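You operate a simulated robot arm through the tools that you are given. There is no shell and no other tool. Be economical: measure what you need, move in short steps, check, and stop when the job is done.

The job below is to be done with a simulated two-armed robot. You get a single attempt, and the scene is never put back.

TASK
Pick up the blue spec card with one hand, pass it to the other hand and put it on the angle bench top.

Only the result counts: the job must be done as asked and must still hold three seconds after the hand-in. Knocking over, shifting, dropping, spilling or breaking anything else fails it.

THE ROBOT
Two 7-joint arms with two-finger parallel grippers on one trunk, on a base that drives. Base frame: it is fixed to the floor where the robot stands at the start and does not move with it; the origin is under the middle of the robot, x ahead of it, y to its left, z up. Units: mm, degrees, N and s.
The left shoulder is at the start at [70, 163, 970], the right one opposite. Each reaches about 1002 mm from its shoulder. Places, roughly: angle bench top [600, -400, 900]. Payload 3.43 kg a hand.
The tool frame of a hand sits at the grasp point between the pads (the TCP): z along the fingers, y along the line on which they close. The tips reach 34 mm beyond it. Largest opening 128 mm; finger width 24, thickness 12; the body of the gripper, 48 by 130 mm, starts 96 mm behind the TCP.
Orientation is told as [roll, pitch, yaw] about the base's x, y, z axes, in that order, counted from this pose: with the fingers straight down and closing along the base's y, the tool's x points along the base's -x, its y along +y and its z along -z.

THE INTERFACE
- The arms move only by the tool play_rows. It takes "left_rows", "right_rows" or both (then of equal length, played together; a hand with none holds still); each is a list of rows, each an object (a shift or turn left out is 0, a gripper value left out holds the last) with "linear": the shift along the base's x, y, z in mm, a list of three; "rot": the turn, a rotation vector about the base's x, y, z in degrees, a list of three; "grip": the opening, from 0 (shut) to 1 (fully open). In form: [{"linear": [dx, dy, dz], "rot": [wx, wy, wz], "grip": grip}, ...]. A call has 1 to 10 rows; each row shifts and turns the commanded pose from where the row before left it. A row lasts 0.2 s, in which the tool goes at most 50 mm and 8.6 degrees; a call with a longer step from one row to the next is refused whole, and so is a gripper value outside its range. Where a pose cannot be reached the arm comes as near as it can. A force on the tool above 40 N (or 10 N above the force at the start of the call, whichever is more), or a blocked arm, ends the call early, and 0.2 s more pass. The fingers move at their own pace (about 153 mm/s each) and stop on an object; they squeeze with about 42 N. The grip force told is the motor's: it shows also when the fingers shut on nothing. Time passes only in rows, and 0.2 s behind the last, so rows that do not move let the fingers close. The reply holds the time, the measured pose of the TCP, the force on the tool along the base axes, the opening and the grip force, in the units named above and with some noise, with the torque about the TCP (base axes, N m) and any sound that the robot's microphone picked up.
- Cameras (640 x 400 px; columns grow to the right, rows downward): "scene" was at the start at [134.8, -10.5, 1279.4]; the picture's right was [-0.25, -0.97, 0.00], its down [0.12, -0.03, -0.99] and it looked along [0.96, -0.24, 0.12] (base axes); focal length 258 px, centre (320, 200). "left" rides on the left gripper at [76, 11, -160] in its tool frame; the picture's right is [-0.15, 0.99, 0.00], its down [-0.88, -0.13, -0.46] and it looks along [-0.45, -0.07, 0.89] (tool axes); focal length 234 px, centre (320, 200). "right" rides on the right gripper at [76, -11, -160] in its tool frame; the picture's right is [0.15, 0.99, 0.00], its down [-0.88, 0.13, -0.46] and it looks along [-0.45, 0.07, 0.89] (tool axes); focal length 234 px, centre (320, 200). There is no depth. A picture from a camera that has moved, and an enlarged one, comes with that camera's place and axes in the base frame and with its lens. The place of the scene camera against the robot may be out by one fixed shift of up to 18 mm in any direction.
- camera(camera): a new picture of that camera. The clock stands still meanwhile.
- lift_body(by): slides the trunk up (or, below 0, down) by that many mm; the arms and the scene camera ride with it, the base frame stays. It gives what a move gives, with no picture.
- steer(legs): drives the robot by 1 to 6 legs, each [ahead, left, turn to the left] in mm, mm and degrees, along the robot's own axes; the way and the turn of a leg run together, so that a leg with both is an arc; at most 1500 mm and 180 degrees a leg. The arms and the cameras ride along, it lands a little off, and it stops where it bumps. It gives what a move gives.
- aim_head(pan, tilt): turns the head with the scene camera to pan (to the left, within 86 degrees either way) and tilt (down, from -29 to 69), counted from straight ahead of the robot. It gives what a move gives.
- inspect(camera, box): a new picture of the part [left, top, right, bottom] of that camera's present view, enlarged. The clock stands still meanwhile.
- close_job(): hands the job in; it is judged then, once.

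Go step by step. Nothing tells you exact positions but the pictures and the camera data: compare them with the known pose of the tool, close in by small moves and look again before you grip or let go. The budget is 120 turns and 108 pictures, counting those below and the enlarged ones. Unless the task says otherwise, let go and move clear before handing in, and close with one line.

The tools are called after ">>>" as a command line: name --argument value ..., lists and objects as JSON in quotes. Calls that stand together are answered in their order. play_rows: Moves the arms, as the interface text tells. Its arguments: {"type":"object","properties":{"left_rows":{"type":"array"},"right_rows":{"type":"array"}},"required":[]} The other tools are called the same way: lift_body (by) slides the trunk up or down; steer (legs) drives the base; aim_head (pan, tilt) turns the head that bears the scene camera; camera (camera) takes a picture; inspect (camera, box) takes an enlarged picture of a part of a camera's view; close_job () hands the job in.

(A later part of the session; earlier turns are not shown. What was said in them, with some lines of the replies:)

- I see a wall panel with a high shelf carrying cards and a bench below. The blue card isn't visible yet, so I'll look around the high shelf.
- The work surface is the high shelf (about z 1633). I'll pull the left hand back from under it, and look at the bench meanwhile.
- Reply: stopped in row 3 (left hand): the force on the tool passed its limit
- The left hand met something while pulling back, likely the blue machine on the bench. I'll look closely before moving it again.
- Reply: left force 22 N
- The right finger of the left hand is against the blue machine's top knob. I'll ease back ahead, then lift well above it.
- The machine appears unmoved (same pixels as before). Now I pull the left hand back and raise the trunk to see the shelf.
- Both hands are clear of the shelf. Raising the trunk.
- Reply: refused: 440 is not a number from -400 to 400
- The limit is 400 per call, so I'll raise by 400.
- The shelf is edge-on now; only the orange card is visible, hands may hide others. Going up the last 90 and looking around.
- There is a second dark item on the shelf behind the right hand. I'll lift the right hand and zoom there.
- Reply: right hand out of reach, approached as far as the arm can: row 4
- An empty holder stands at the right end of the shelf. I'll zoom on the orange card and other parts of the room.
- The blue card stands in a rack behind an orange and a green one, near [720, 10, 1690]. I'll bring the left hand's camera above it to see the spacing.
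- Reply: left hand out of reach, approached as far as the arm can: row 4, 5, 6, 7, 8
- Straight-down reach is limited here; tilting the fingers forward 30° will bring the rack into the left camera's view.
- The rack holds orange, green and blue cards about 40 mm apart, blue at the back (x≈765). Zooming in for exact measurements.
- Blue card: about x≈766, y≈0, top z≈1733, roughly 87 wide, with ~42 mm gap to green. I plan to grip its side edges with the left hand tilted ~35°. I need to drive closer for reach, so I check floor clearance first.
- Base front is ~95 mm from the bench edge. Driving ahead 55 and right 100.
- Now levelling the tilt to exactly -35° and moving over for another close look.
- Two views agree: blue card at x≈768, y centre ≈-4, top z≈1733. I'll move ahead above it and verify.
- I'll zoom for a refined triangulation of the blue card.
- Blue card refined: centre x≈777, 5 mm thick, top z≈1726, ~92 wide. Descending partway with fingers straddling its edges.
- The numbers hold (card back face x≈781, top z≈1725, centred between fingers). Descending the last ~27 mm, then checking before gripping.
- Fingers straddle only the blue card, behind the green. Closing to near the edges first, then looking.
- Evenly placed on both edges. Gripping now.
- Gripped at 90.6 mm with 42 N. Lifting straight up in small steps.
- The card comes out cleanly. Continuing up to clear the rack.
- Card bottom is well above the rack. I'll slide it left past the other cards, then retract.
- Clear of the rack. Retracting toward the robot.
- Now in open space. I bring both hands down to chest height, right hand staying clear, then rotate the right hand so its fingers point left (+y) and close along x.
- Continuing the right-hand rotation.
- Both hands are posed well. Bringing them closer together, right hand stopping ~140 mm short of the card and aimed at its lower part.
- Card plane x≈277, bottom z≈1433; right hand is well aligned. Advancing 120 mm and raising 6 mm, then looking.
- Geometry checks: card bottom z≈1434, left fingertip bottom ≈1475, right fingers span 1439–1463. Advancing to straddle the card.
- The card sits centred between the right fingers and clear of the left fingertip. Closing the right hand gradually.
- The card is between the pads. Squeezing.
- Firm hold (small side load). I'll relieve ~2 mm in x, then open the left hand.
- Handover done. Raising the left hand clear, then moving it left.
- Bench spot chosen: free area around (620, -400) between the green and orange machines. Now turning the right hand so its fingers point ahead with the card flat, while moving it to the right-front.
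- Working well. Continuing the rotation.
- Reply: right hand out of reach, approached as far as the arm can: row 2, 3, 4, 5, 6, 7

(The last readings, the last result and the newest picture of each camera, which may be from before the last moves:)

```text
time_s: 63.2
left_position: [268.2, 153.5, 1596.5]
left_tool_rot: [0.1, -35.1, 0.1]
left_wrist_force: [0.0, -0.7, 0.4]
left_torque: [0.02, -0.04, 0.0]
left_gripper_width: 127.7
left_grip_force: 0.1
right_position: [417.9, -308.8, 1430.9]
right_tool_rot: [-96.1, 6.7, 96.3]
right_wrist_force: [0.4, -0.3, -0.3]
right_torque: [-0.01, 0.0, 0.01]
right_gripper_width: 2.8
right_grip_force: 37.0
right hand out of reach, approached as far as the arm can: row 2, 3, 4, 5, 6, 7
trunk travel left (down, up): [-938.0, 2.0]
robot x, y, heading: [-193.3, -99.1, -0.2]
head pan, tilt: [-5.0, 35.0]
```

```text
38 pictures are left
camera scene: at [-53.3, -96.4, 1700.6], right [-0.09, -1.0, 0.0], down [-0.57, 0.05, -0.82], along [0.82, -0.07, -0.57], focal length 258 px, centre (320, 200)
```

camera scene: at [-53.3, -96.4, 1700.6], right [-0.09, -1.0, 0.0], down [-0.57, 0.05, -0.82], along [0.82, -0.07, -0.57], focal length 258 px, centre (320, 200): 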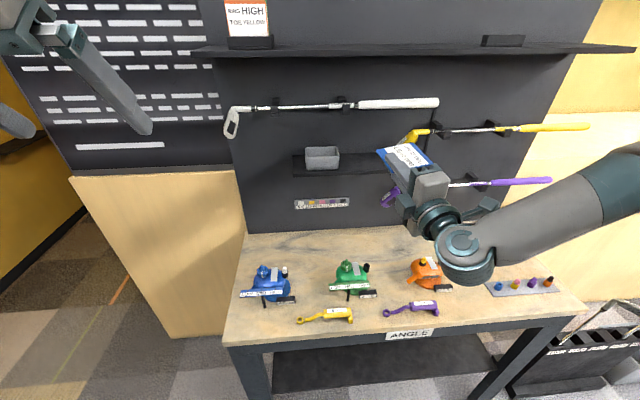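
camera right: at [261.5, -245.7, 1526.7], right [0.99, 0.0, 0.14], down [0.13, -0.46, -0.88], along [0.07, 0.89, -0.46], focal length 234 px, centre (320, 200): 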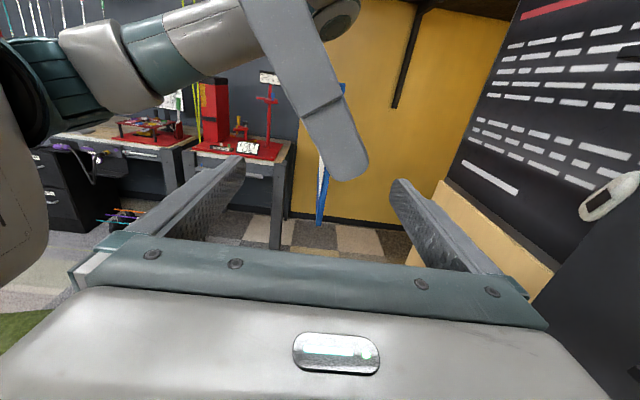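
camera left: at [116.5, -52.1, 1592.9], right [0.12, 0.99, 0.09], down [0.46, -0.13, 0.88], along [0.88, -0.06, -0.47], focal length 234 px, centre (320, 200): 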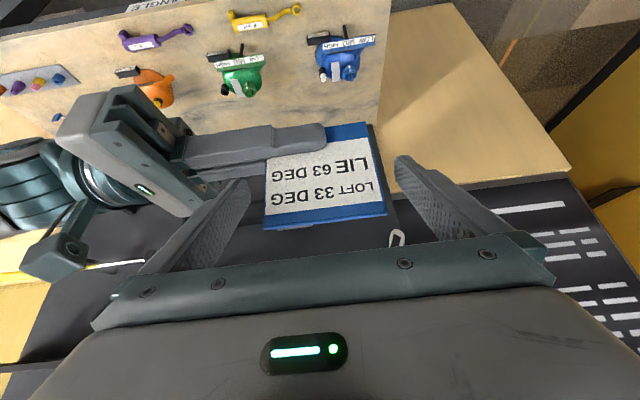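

Nearly there; the arm was simply too folded. Moving the hand ahead and pitching fingers down 45°.

>>> play_rows --right_rows '[{"linear": [40, -5, 0]}, {"linear": [40, -5, 0]}, {"linear": [20, 0, 0], "rot": [0, 8, 0]}, {"rot": [0, 8, 0]}, {"rot": [0, 8, 0]}, {"rot": [0, 8, 0]}, {"rot": [0, 8, 0]}, {"rot": [0, 5, 0]}]'

>>> camera --camera "scene"

>>> camera --camera "right"

```text
time_s: 65.0
left_position: [269.0, 153.3, 1598.2]
left_tool_rot: [0.2, -35.0, 0.1]
left_wrist_force: [-0.3, 0.1, 0.2]
left_torque: [0.04, -0.01, 0.01]
left_gripper_width: 128.1
left_grip_force: 0.1
right_position: [497.9, -491.8, 1365.4]
right_tool_rot: [-51.7, -0.2, 99.9]
right_wrist_force: [0.4, 0.8, -0.1]
right_torque: [0.02, 0.01, 0.0]
right_gripper_width: 2.9
right_grip_force: 37.6
right hand out of reach, approached as far as the arm can: row 3, 4, 5, 6, 7, 8
trunk travel left (down, up): [-938.0, 2.0]
robot x, y, heading: [-188.3, -96.9, 0.2]
head pan, tilt: [-5.0, 35.0]
```

```text
37 pictures are left
camera scene: at [-52.8, -96.3, 1700.6], right [-0.09, -1.0, 0.0], down [-0.57, 0.05, -0.82], along [0.82, -0.07, -0.57], focal length 258 px, centre (320, 200)
```

scene: 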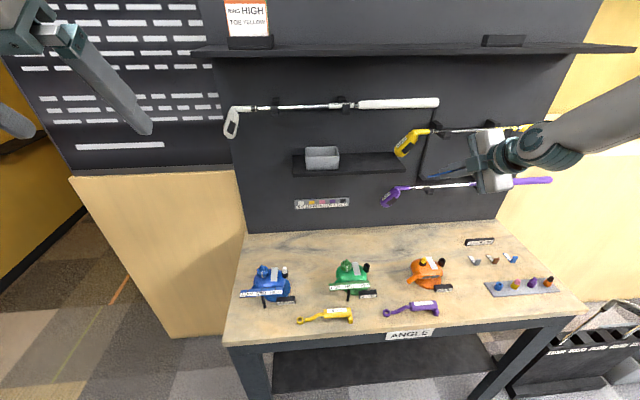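

```text
36 pictures are left
camera right: at [393.2, -588.0, 1473.6], right [-0.58, -0.25, -0.78], down [-0.58, 0.79, 0.18], along [0.57, 0.56, -0.6], focal length 234 px, centre (320, 200)
```

right: 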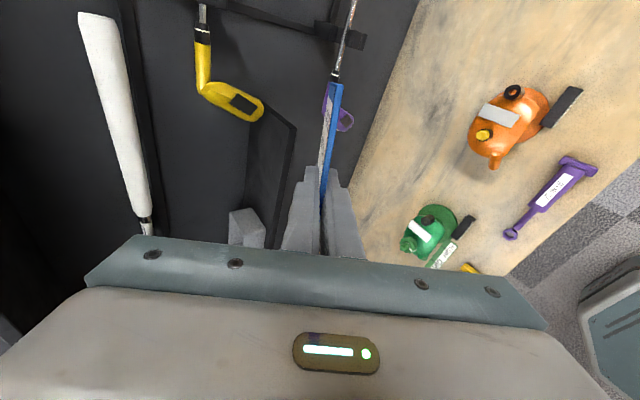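

The orientation is good (fingers ~40° down, text up); the arm just prefers a pose further right/lower. I'll shift the commanded pose that way.

>>> play_rows --right_rows '[{"linear": [15, -40, -25]}, {"linear": [15, -40, -25]}, {"linear": [15, -40, -25]}, {"linear": [15, -40, -25]}]'

```text
time_s: 66.0
left_position: [270.9, 154.7, 1597.1]
left_tool_rot: [0.1, -35.0, 0.1]
left_wrist_force: [0.0, 0.1, -0.1]
left_torque: [-0.03, 0.02, 0.01]
left_gripper_width: 128.1
left_grip_force: 0.2
right_position: [559.3, -650.7, 1263.4]
right_tool_rot: [-51.6, 0.4, 99.4]
right_wrist_force: [0.2, 0.2, -0.8]
right_torque: [0.0, -0.02, -0.03]
right_gripper_width: 2.8
right_grip_force: 37.2
trunk travel left (down, up): [-938.0, 2.0]
robot x, y, heading: [-192.6, -101.9, -0.3]
head pan, tilt: [-5.0, 35.0]
```

The pose now holds fully reachable. I'll keep this arm posture, back off a little, lower the trunk, and drive left to align with the free spot.

>>> steer --legs '[[-120, 0, 0], [0, 250, 0]]'

>>> lift_body --by -200

>>> aim_head --pan -25 --tilt 35

>>> camera --camera "scene"

>>> camera --camera "right"

```text
time_s: 68.6
left_position: [150.7, 402.7, 1597.6]
left_tool_rot: [0.4, -35.0, 0.4]
left_wrist_force: [0.1, -0.9, 0.2]
left_torque: [0.04, 0.0, 0.03]
left_gripper_width: 128.0
left_grip_force: 0.1
right_position: [444.2, -398.3, 1263.4]
right_tool_rot: [-51.5, 0.2, 99.7]
right_wrist_force: [0.1, -0.3, -0.4]
right_torque: [0.02, 0.0, 0.03]
right_gripper_width: 2.6
right_grip_force: 37.0
trunk travel left (down, up): [-938.0, 2.0]
robot x, y, heading: [-306.8, 155.0, -0.1]
head pan, tilt: [-5.0, 35.0]
```

```text
time_s: 70.8
left_position: [151.7, 407.1, 1396.6]
left_tool_rot: [0.1, -35.1, 0.4]
left_wrist_force: [0.3, -0.4, 0.0]
left_torque: [-0.04, 0.02, 0.02]
left_gripper_width: 128.0
left_grip_force: 0.0
right_position: [445.9, -393.4, 1065.7]
right_tool_rot: [-51.5, 0.2, 99.8]
right_wrist_force: [0.0, 0.4, -0.2]
right_torque: [0.01, 0.04, 0.0]
right_gripper_width: 2.8
right_grip_force: 37.2
trunk travel left (down, up): [-738.0, 202.0]
robot x, y, heading: [-305.7, 149.8, 0.2]
head pan, tilt: [-5.0, 35.0]
```

```text
time_s: 71.6
left_position: [151.2, 407.4, 1397.6]
left_tool_rot: [0.1, -35.0, 0.4]
left_wrist_force: [-0.3, 0.2, -0.3]
left_torque: [0.01, -0.01, -0.02]
left_gripper_width: 128.2
left_grip_force: 0.0
right_position: [446.6, -394.8, 1064.5]
right_tool_rot: [-51.5, 0.4, 99.7]
right_wrist_force: [-0.5, -0.4, -0.6]
right_torque: [0.01, -0.01, -0.01]
right_gripper_width: 2.7
right_grip_force: 37.1
trunk travel left (down, up): [-738.0, 202.0]
robot x, y, heading: [-304.7, 151.9, 0.2]
head pan, tilt: [-25.0, 35.0]
```

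```text
35 pictures are left
camera scene: at [-176.5, 126.7, 1500.6], right [-0.42, -0.91, 0.0], down [-0.52, 0.24, -0.82], along [0.74, -0.34, -0.57], focal length 258 px, centre (320, 200)
```

scene: 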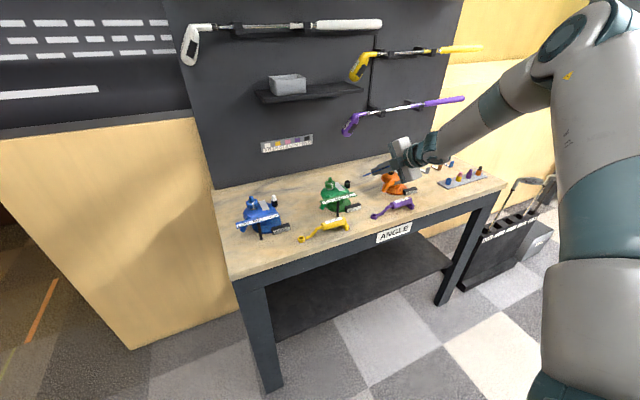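

```text
34 pictures are left
camera right: at [341.5, -488.2, 1174.4], right [-0.58, -0.25, -0.77], down [-0.58, 0.8, 0.18], along [0.57, 0.55, -0.61], focal length 234 px, centre (320, 200)
```

right: 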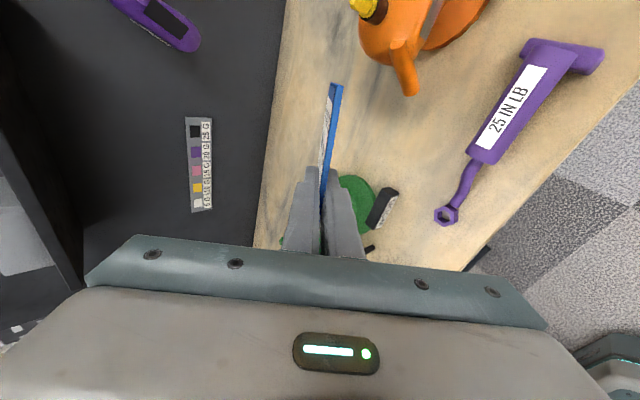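

I've located the free area: x 640–790, y −480…−300 on the bench top (z≈900). Driving forward 200 keeps everything well above the machines; then I look again.

>>> steer --legs '[[190, 0, 0]]'

>>> camera --camera "scene"

>>> camera --camera "right"

```text
time_s: 73.2
left_position: [338.3, 407.6, 1398.0]
left_tool_rot: [0.1, -35.1, 0.3]
left_wrist_force: [-1.0, 0.2, -0.2]
left_torque: [0.01, -0.01, 0.0]
left_gripper_width: 128.1
left_grip_force: 0.0
right_position: [633.4, -393.0, 1067.6]
right_tool_rot: [-51.6, 0.4, 99.6]
right_wrist_force: [-0.5, 0.5, 0.3]
right_torque: [0.0, -0.01, -0.02]
right_gripper_width: 3.0
right_grip_force: 37.1
trunk travel left (down, up): [-738.0, 202.0]
robot x, y, heading: [-119.2, 154.2, 0.2]
head pan, tilt: [-25.0, 35.0]
```

```text
33 pictures are left
camera scene: at [10.2, 127.2, 1500.9], right [-0.42, -0.91, 0.0], down [-0.52, 0.24, -0.82], along [0.74, -0.34, -0.57], focal length 258 px, centre (320, 200)
```

scene: 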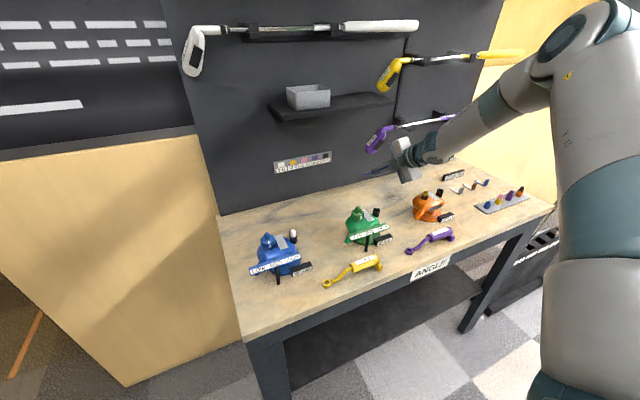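

```text
32 pictures are left
camera right: at [528.3, -488.0, 1175.6], right [-0.58, -0.25, -0.77], down [-0.58, 0.8, 0.18], along [0.57, 0.55, -0.61], focal length 234 px, centre (320, 200)
```

right: 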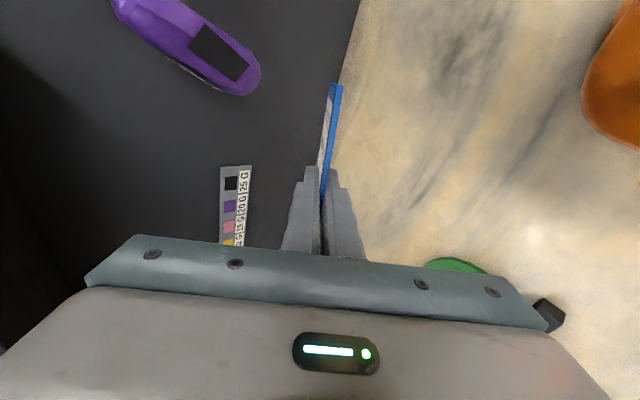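

Clear of the purple putter and machines. Shifting slightly ahead and lowering by ~95 mm, then checking height.

>>> play_rows --right_rows '[{"linear": [20, 6, -5]}, {"linear": [17, 7, -10]}, {"linear": [0, 0, -20]}, {"linear": [0, 0, -20]}, {"linear": [0, 0, -20]}, {"linear": [0, 0, -20]}]'

>>> camera --camera "right"

>>> inspect --camera "scene" --box '[300, 120, 492, 260]'

```text
time_s: 74.6
left_position: [341.9, 409.8, 1396.4]
left_tool_rot: [0.1, -35.0, 0.4]
left_wrist_force: [0.3, 0.9, -0.5]
left_torque: [-0.05, 0.02, 0.0]
left_gripper_width: 128.0
left_grip_force: 0.1
right_position: [671.6, -380.6, 970.4]
right_tool_rot: [-51.6, 0.4, 99.6]
right_wrist_force: [0.0, -0.3, -1.5]
right_torque: [0.04, 0.01, 0.0]
right_gripper_width: 2.9
right_grip_force: 37.8
trunk travel left (down, up): [-738.0, 202.0]
robot x, y, heading: [-120.1, 152.9, 0.3]
head pan, tilt: [-25.0, 35.0]
```

```text
31 pictures are left
camera right: at [566.9, -474.8, 1080.0], right [-0.58, -0.25, -0.77], down [-0.58, 0.8, 0.18], along [0.57, 0.55, -0.61], focal length 234 px, centre (320, 200)
```

right: 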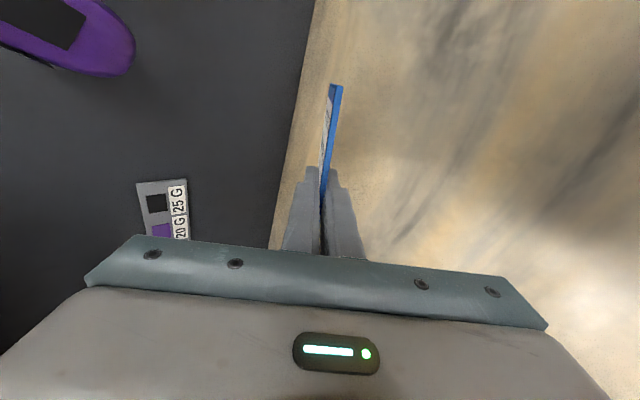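

```text
2.86 times, centred on (396, 190) of scene
camera zoom: at [13.6, 128.7, 1500.5], right [-0.42, -0.91, 0.0], down [-0.52, 0.24, -0.82], along [0.74, -0.34, -0.57], focal length 737 px, centre (103, 229)
```

zoom: 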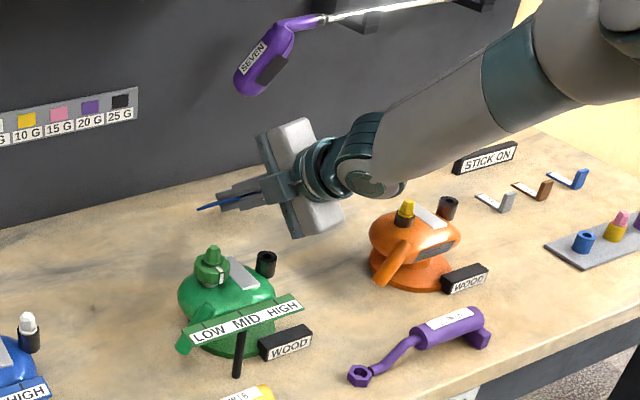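

All clear; card's leading edge is ~29 mm above the bench. Lowering gently until near contact.

>>> play_rows --right_rows '[{"linear": [0, 0, -10]}, {"linear": [0, 0, -8]}, {"linear": [0, 0, -5]}]'

>>> inspect --camera "scene" --box '[340, 150, 436, 220]'

```text
time_s: 75.4
left_position: [339.9, 407.4, 1397.9]
left_tool_rot: [0.2, -35.1, 0.2]
left_wrist_force: [-0.4, 0.7, 0.1]
left_torque: [0.0, -0.03, 0.02]
left_gripper_width: 127.9
left_grip_force: 0.1
right_position: [666.9, -382.3, 959.0]
right_tool_rot: [-51.6, 0.4, 99.6]
right_wrist_force: [-0.5, -0.3, -0.8]
right_torque: [0.01, -0.03, -0.04]
right_gripper_width: 2.6
right_grip_force: 37.2
right hand out of reach, approached as far as the arm can: row 2, 3
trunk travel left (down, up): [-738.0, 202.0]
robot x, y, heading: [-114.3, 150.3, 0.1]
head pan, tilt: [-25.0, 35.0]
```

```text
5.71 times, centred on (388, 185) of scene
camera zoom: at [11.4, 126.1, 1500.7], right [-0.42, -0.91, 0.0], down [-0.52, 0.24, -0.82], along [0.74, -0.34, -0.57], focal length 1474 px, centre (-69, 286)
```

zoom: 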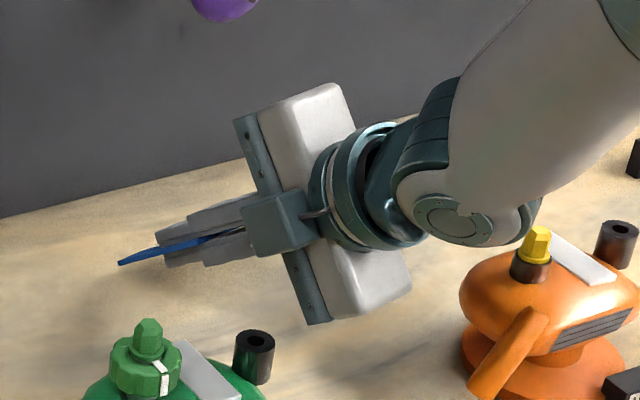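

Arm reach is exhausted downward, so I'll lower with the trunk in small steps.

>>> lift_body --by -12

>>> inspect --camera "scene" --box '[340, 150, 436, 220]'

```text
time_s: 76.0
left_position: [339.8, 408.4, 1385.8]
left_tool_rot: [0.1, -35.0, 0.4]
left_wrist_force: [0.8, -0.1, 0.3]
left_torque: [-0.01, 0.02, 0.01]
left_gripper_width: 128.1
left_grip_force: 0.1
right_position: [669.2, -380.3, 946.8]
right_tool_rot: [-51.5, 0.3, 99.6]
right_wrist_force: [0.6, 1.0, -0.4]
right_torque: [-0.01, -0.02, -0.06]
right_gripper_width: 2.6
right_grip_force: 37.0
trunk travel left (down, up): [-726.0, 214.0]
robot x, y, heading: [-117.9, 151.7, 0.2]
head pan, tilt: [-25.0, 35.0]
```

```text
5.71 times, centred on (388, 185) of scene
camera zoom: at [12.1, 127.1, 1488.6], right [-0.42, -0.91, 0.0], down [-0.52, 0.24, -0.82], along [0.74, -0.34, -0.57], focal length 1474 px, centre (-69, 286)
```

zoom: 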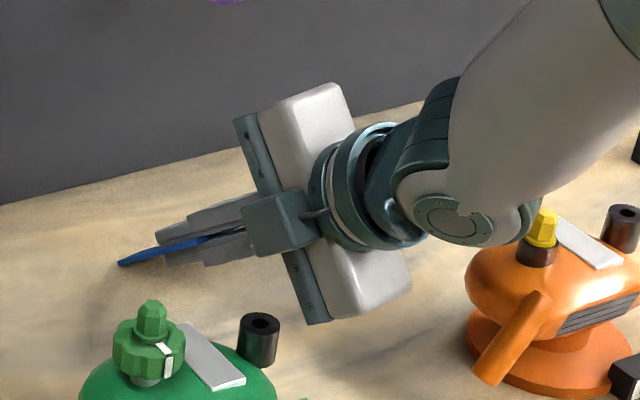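

Wrist is well away from the orange machine. Lowering 5 mm more and watching the force.

>>> lift_body --by -5

>>> inspect --camera "right" --box '[240, 60, 432, 260]'

>>> inspect --camera "scene" --box '[345, 170, 405, 210]'

```text
time_s: 76.5
left_position: [339.3, 408.8, 1380.3]
left_tool_rot: [0.1, -35.1, 0.4]
left_wrist_force: [-1.2, -1.3, 0.1]
left_torque: [0.0, 0.01, 0.05]
left_gripper_width: 128.0
left_grip_force: 0.1
right_position: [667.7, -379.6, 946.3]
right_tool_rot: [-51.8, 0.4, 99.6]
right_wrist_force: [-0.4, -1.7, 11.6]
right_torque: [0.25, -0.62, -0.08]
right_gripper_width: 2.7
right_grip_force: 37.5
trunk travel left (down, up): [-721.0, 219.0]
robot x, y, heading: [-115.9, 154.7, 0.1]
head pan, tilt: [-25.0, 35.0]
```

```text
2.00 times, centred on (336, 160) of right
camera zoom: at [563.3, -474.0, 1054.8], right [-0.58, -0.25, -0.78], down [-0.58, 0.8, 0.17], along [0.57, 0.55, -0.61], focal length 468 px, centre (288, 280)
```

zoom: 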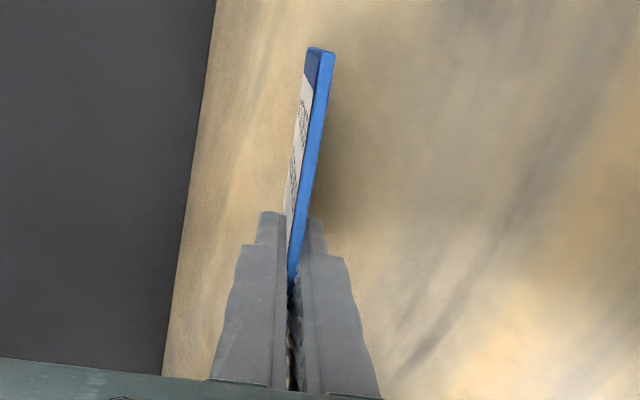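

```text
10.00 times, centred on (375, 190) of scene
camera zoom: at [10.4, 128.0, 1484.0], right [-0.42, -0.91, 0.0], down [-0.52, 0.24, -0.82], along [0.74, -0.34, -0.57], focal length 2580 px, centre (-230, 300)
```

zoom: 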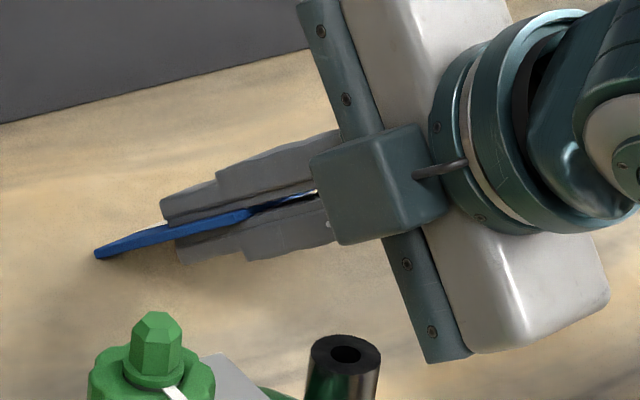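

The card's leading edge touches the bench (11 N). Opening slightly and withdrawing slowly along the finger axis.

>>> play_rows --right_rows '[{"grip": 0.06}, {"grip": 0.1}, {"grip": 0.1}]'

>>> inspect --camera "right" --box '[240, 60, 432, 260]'

>>> inspect --camera "scene" --box '[345, 170, 405, 210]'

```text
time_s: 77.3
left_position: [340.1, 408.0, 1380.6]
left_tool_rot: [0.1, -35.0, 0.4]
left_wrist_force: [1.0, -0.7, -0.4]
left_torque: [0.04, 0.03, 0.03]
left_gripper_width: 127.9
left_grip_force: 0.1
right_position: [669.1, -380.2, 941.0]
right_tool_rot: [-51.4, 0.4, 99.6]
right_wrist_force: [-0.4, 0.5, -0.9]
right_torque: [0.01, -0.01, 0.02]
right_gripper_width: 13.1
right_grip_force: 0.0
trunk travel left (down, up): [-721.0, 219.0]
robot x, y, heading: [-118.1, 153.4, 0.3]
head pan, tilt: [-25.0, 35.0]
```

```text
2.00 times, centred on (336, 160) of right
camera zoom: at [564.0, -474.3, 1051.7], right [-0.58, -0.25, -0.77], down [-0.58, 0.8, 0.18], along [0.57, 0.55, -0.61], focal length 468 px, centre (288, 280)
```

zoom: 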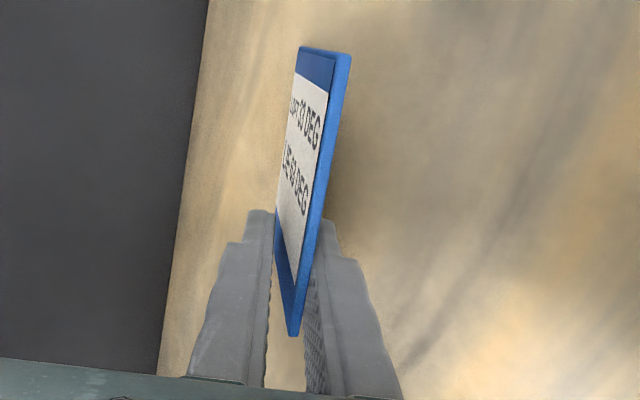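

```text
10.00 times, centred on (375, 190) of scene
camera zoom: at [12.3, 127.2, 1483.6], right [-0.42, -0.91, 0.0], down [-0.52, 0.24, -0.82], along [0.74, -0.34, -0.57], focal length 2580 px, centre (-230, 300)
```

zoom: 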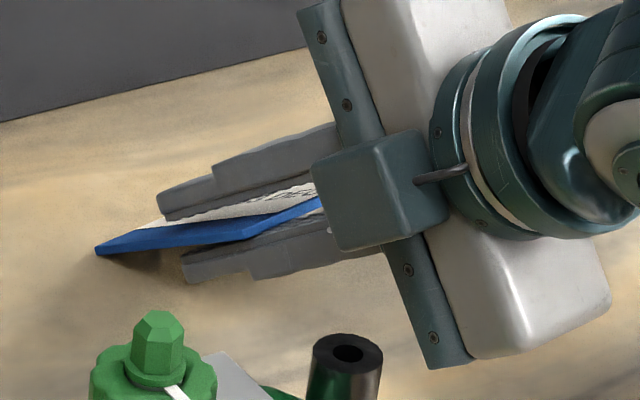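

Released; the card rests on the lower finger with its edge on the bench. Withdrawing along the finger axis.

>>> play_rows --right_rows '[{"linear": [-8, -1.3, 6]}, {"linear": [-8, -1.3, 6]}, {"linear": [-12, -2, 9]}, {"linear": [-15, -2.5, 12]}, {"linear": [-15, -2.5, 12]}, {"linear": [-15, -2.5, 12]}]'

>>> camera --camera "right"

>>> inspect --camera "scene" --box '[320, 130, 464, 230]'

```text
time_s: 78.7
left_position: [339.6, 408.3, 1380.0]
left_tool_rot: [0.1, -35.0, 0.3]
left_wrist_force: [1.0, -0.1, 1.0]
left_torque: [0.0, 0.05, -0.01]
left_gripper_width: 128.1
left_grip_force: 0.1
right_position: [594.1, -393.9, 1000.7]
right_tool_rot: [-51.6, 0.2, 99.7]
right_wrist_force: [-0.8, 0.5, -0.1]
right_torque: [0.02, 0.01, 0.03]
right_gripper_width: 12.8
right_grip_force: 0.0
trunk travel left (down, up): [-721.0, 219.0]
robot x, y, heading: [-119.2, 153.7, -0.0]
head pan, tilt: [-25.0, 35.0]
```

```text
23 pictures are left
camera right: at [489.6, -486.3, 1109.6], right [-0.58, -0.25, -0.77], down [-0.58, 0.8, 0.18], along [0.57, 0.55, -0.61], focal length 234 px, centre (320, 200)
```

right: 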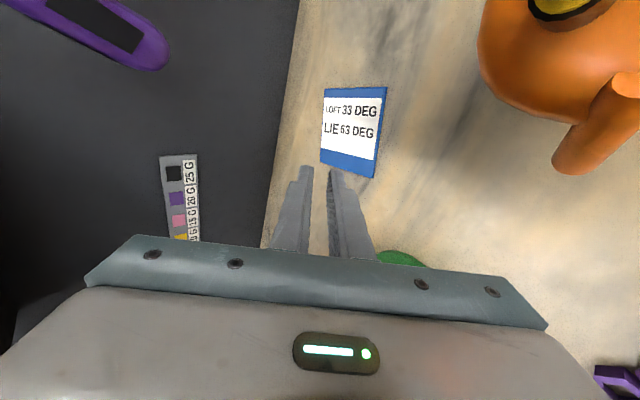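

```text
4.00 times, centred on (392, 180) of scene
camera zoom: at [10.9, 127.4, 1483.7], right [-0.42, -0.91, 0.0], down [-0.52, 0.24, -0.82], along [0.74, -0.34, -0.57], focal length 1032 px, centre (32, 280)
```

zoom: 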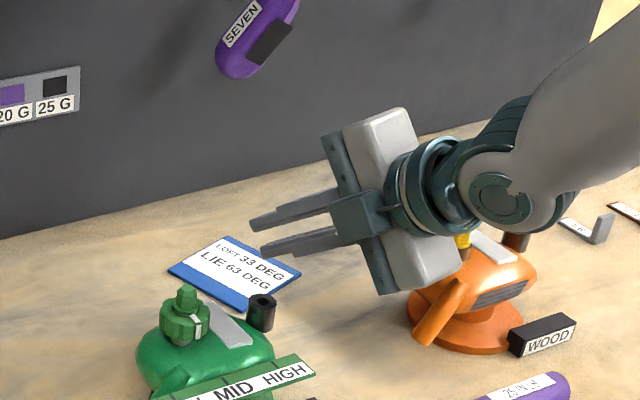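

The card lies flat on the bench, text up, untouched by anything. Raising the hand with the trunk and backing away.

>>> lift_body --by 120

>>> steer --legs '[[-250, 0, 0]]'

>>> camera --camera "scene"

>>> aim_head --pan -15 --tilt 10

>>> camera --camera "scene"

```text
time_s: 80.2
left_position: [341.5, 408.0, 1500.4]
left_tool_rot: [0.1, -35.0, 0.4]
left_wrist_force: [0.2, 0.2, 0.2]
left_torque: [0.0, -0.03, 0.01]
left_gripper_width: 128.4
left_grip_force: 0.0
right_position: [595.2, -393.1, 1119.6]
right_tool_rot: [-51.6, 0.3, 99.6]
right_wrist_force: [-0.2, -0.2, -1.0]
right_torque: [0.0, -0.01, -0.06]
right_gripper_width: 12.9
right_grip_force: 0.0
trunk travel left (down, up): [-841.0, 99.0]
robot x, y, heading: [-120.3, 152.0, -0.1]
head pan, tilt: [-25.0, 35.0]
```

```text
time_s: 82.0
left_position: [99.4, 409.8, 1498.0]
left_tool_rot: [0.1, -34.9, 0.6]
left_wrist_force: [0.0, 0.6, -0.1]
left_torque: [0.0, 0.0, 0.03]
left_gripper_width: 128.1
left_grip_force: 0.2
right_position: [358.3, -389.4, 1118.1]
right_tool_rot: [-51.4, 0.3, 100.0]
right_wrist_force: [-0.3, -0.1, 0.1]
right_torque: [0.05, 0.0, -0.01]
right_gripper_width: 12.9
right_grip_force: 0.1
trunk travel left (down, up): [-841.0, 99.0]
robot x, y, heading: [-360.2, 148.9, 0.7]
head pan, tilt: [-25.0, 35.0]
```

```text
21 pictures are left
camera scene: at [-226.7, 126.6, 1603.3], right [-0.42, -0.91, 0.0], down [-0.52, 0.24, -0.82], along [0.74, -0.34, -0.57], focal length 258 px, centre (320, 200)
```

scene: 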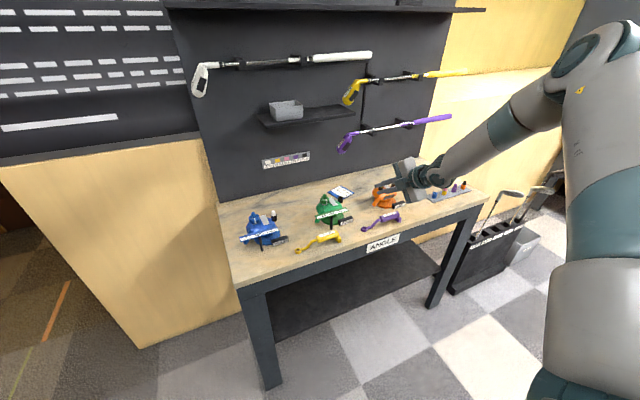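

```text
time_s: 82.9
left_position: [95.5, 409.7, 1500.4]
left_tool_rot: [0.1, -35.0, 0.6]
left_wrist_force: [-0.2, 0.1, 0.0]
left_torque: [0.01, -0.03, -0.01]
left_gripper_width: 127.9
left_grip_force: 0.0
right_position: [356.1, -392.0, 1120.2]
right_tool_rot: [-51.5, 0.4, 100.1]
right_wrist_force: [0.4, -0.1, 0.9]
right_torque: [0.04, -0.02, 0.0]
right_gripper_width: 12.9
right_grip_force: 0.1
trunk travel left (down, up): [-841.0, 99.0]
robot x, y, heading: [-365.1, 152.6, 0.7]
head pan, tilt: [-15.0, 10.0]
```

```text
20 pictures are left
camera scene: at [-220.2, 139.8, 1643.7], right [-0.25, -0.97, 0.0], down [-0.17, 0.04, -0.98], along [0.95, -0.25, -0.17], focal length 258 px, centre (320, 200)
```

scene: 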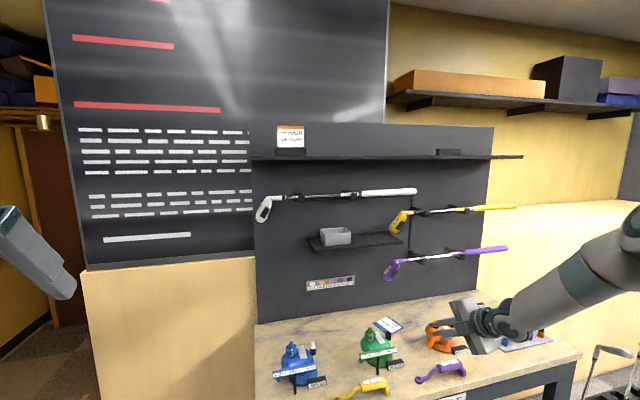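

The blue card is resting on the bench top, everything else is in place, and both hands are clear. Handing in.

>>> close_job

```text
The job is handed in.
```

The blue spec card was picked from the rack with the left hand, passed to the right, and laid flat, text side up, on the angle bench top; both hands are empty and clear. Early on, before I had found the card, the left hand bumped the knob of the blue machine on the bench, but the pictures show no shift in it or anything else.
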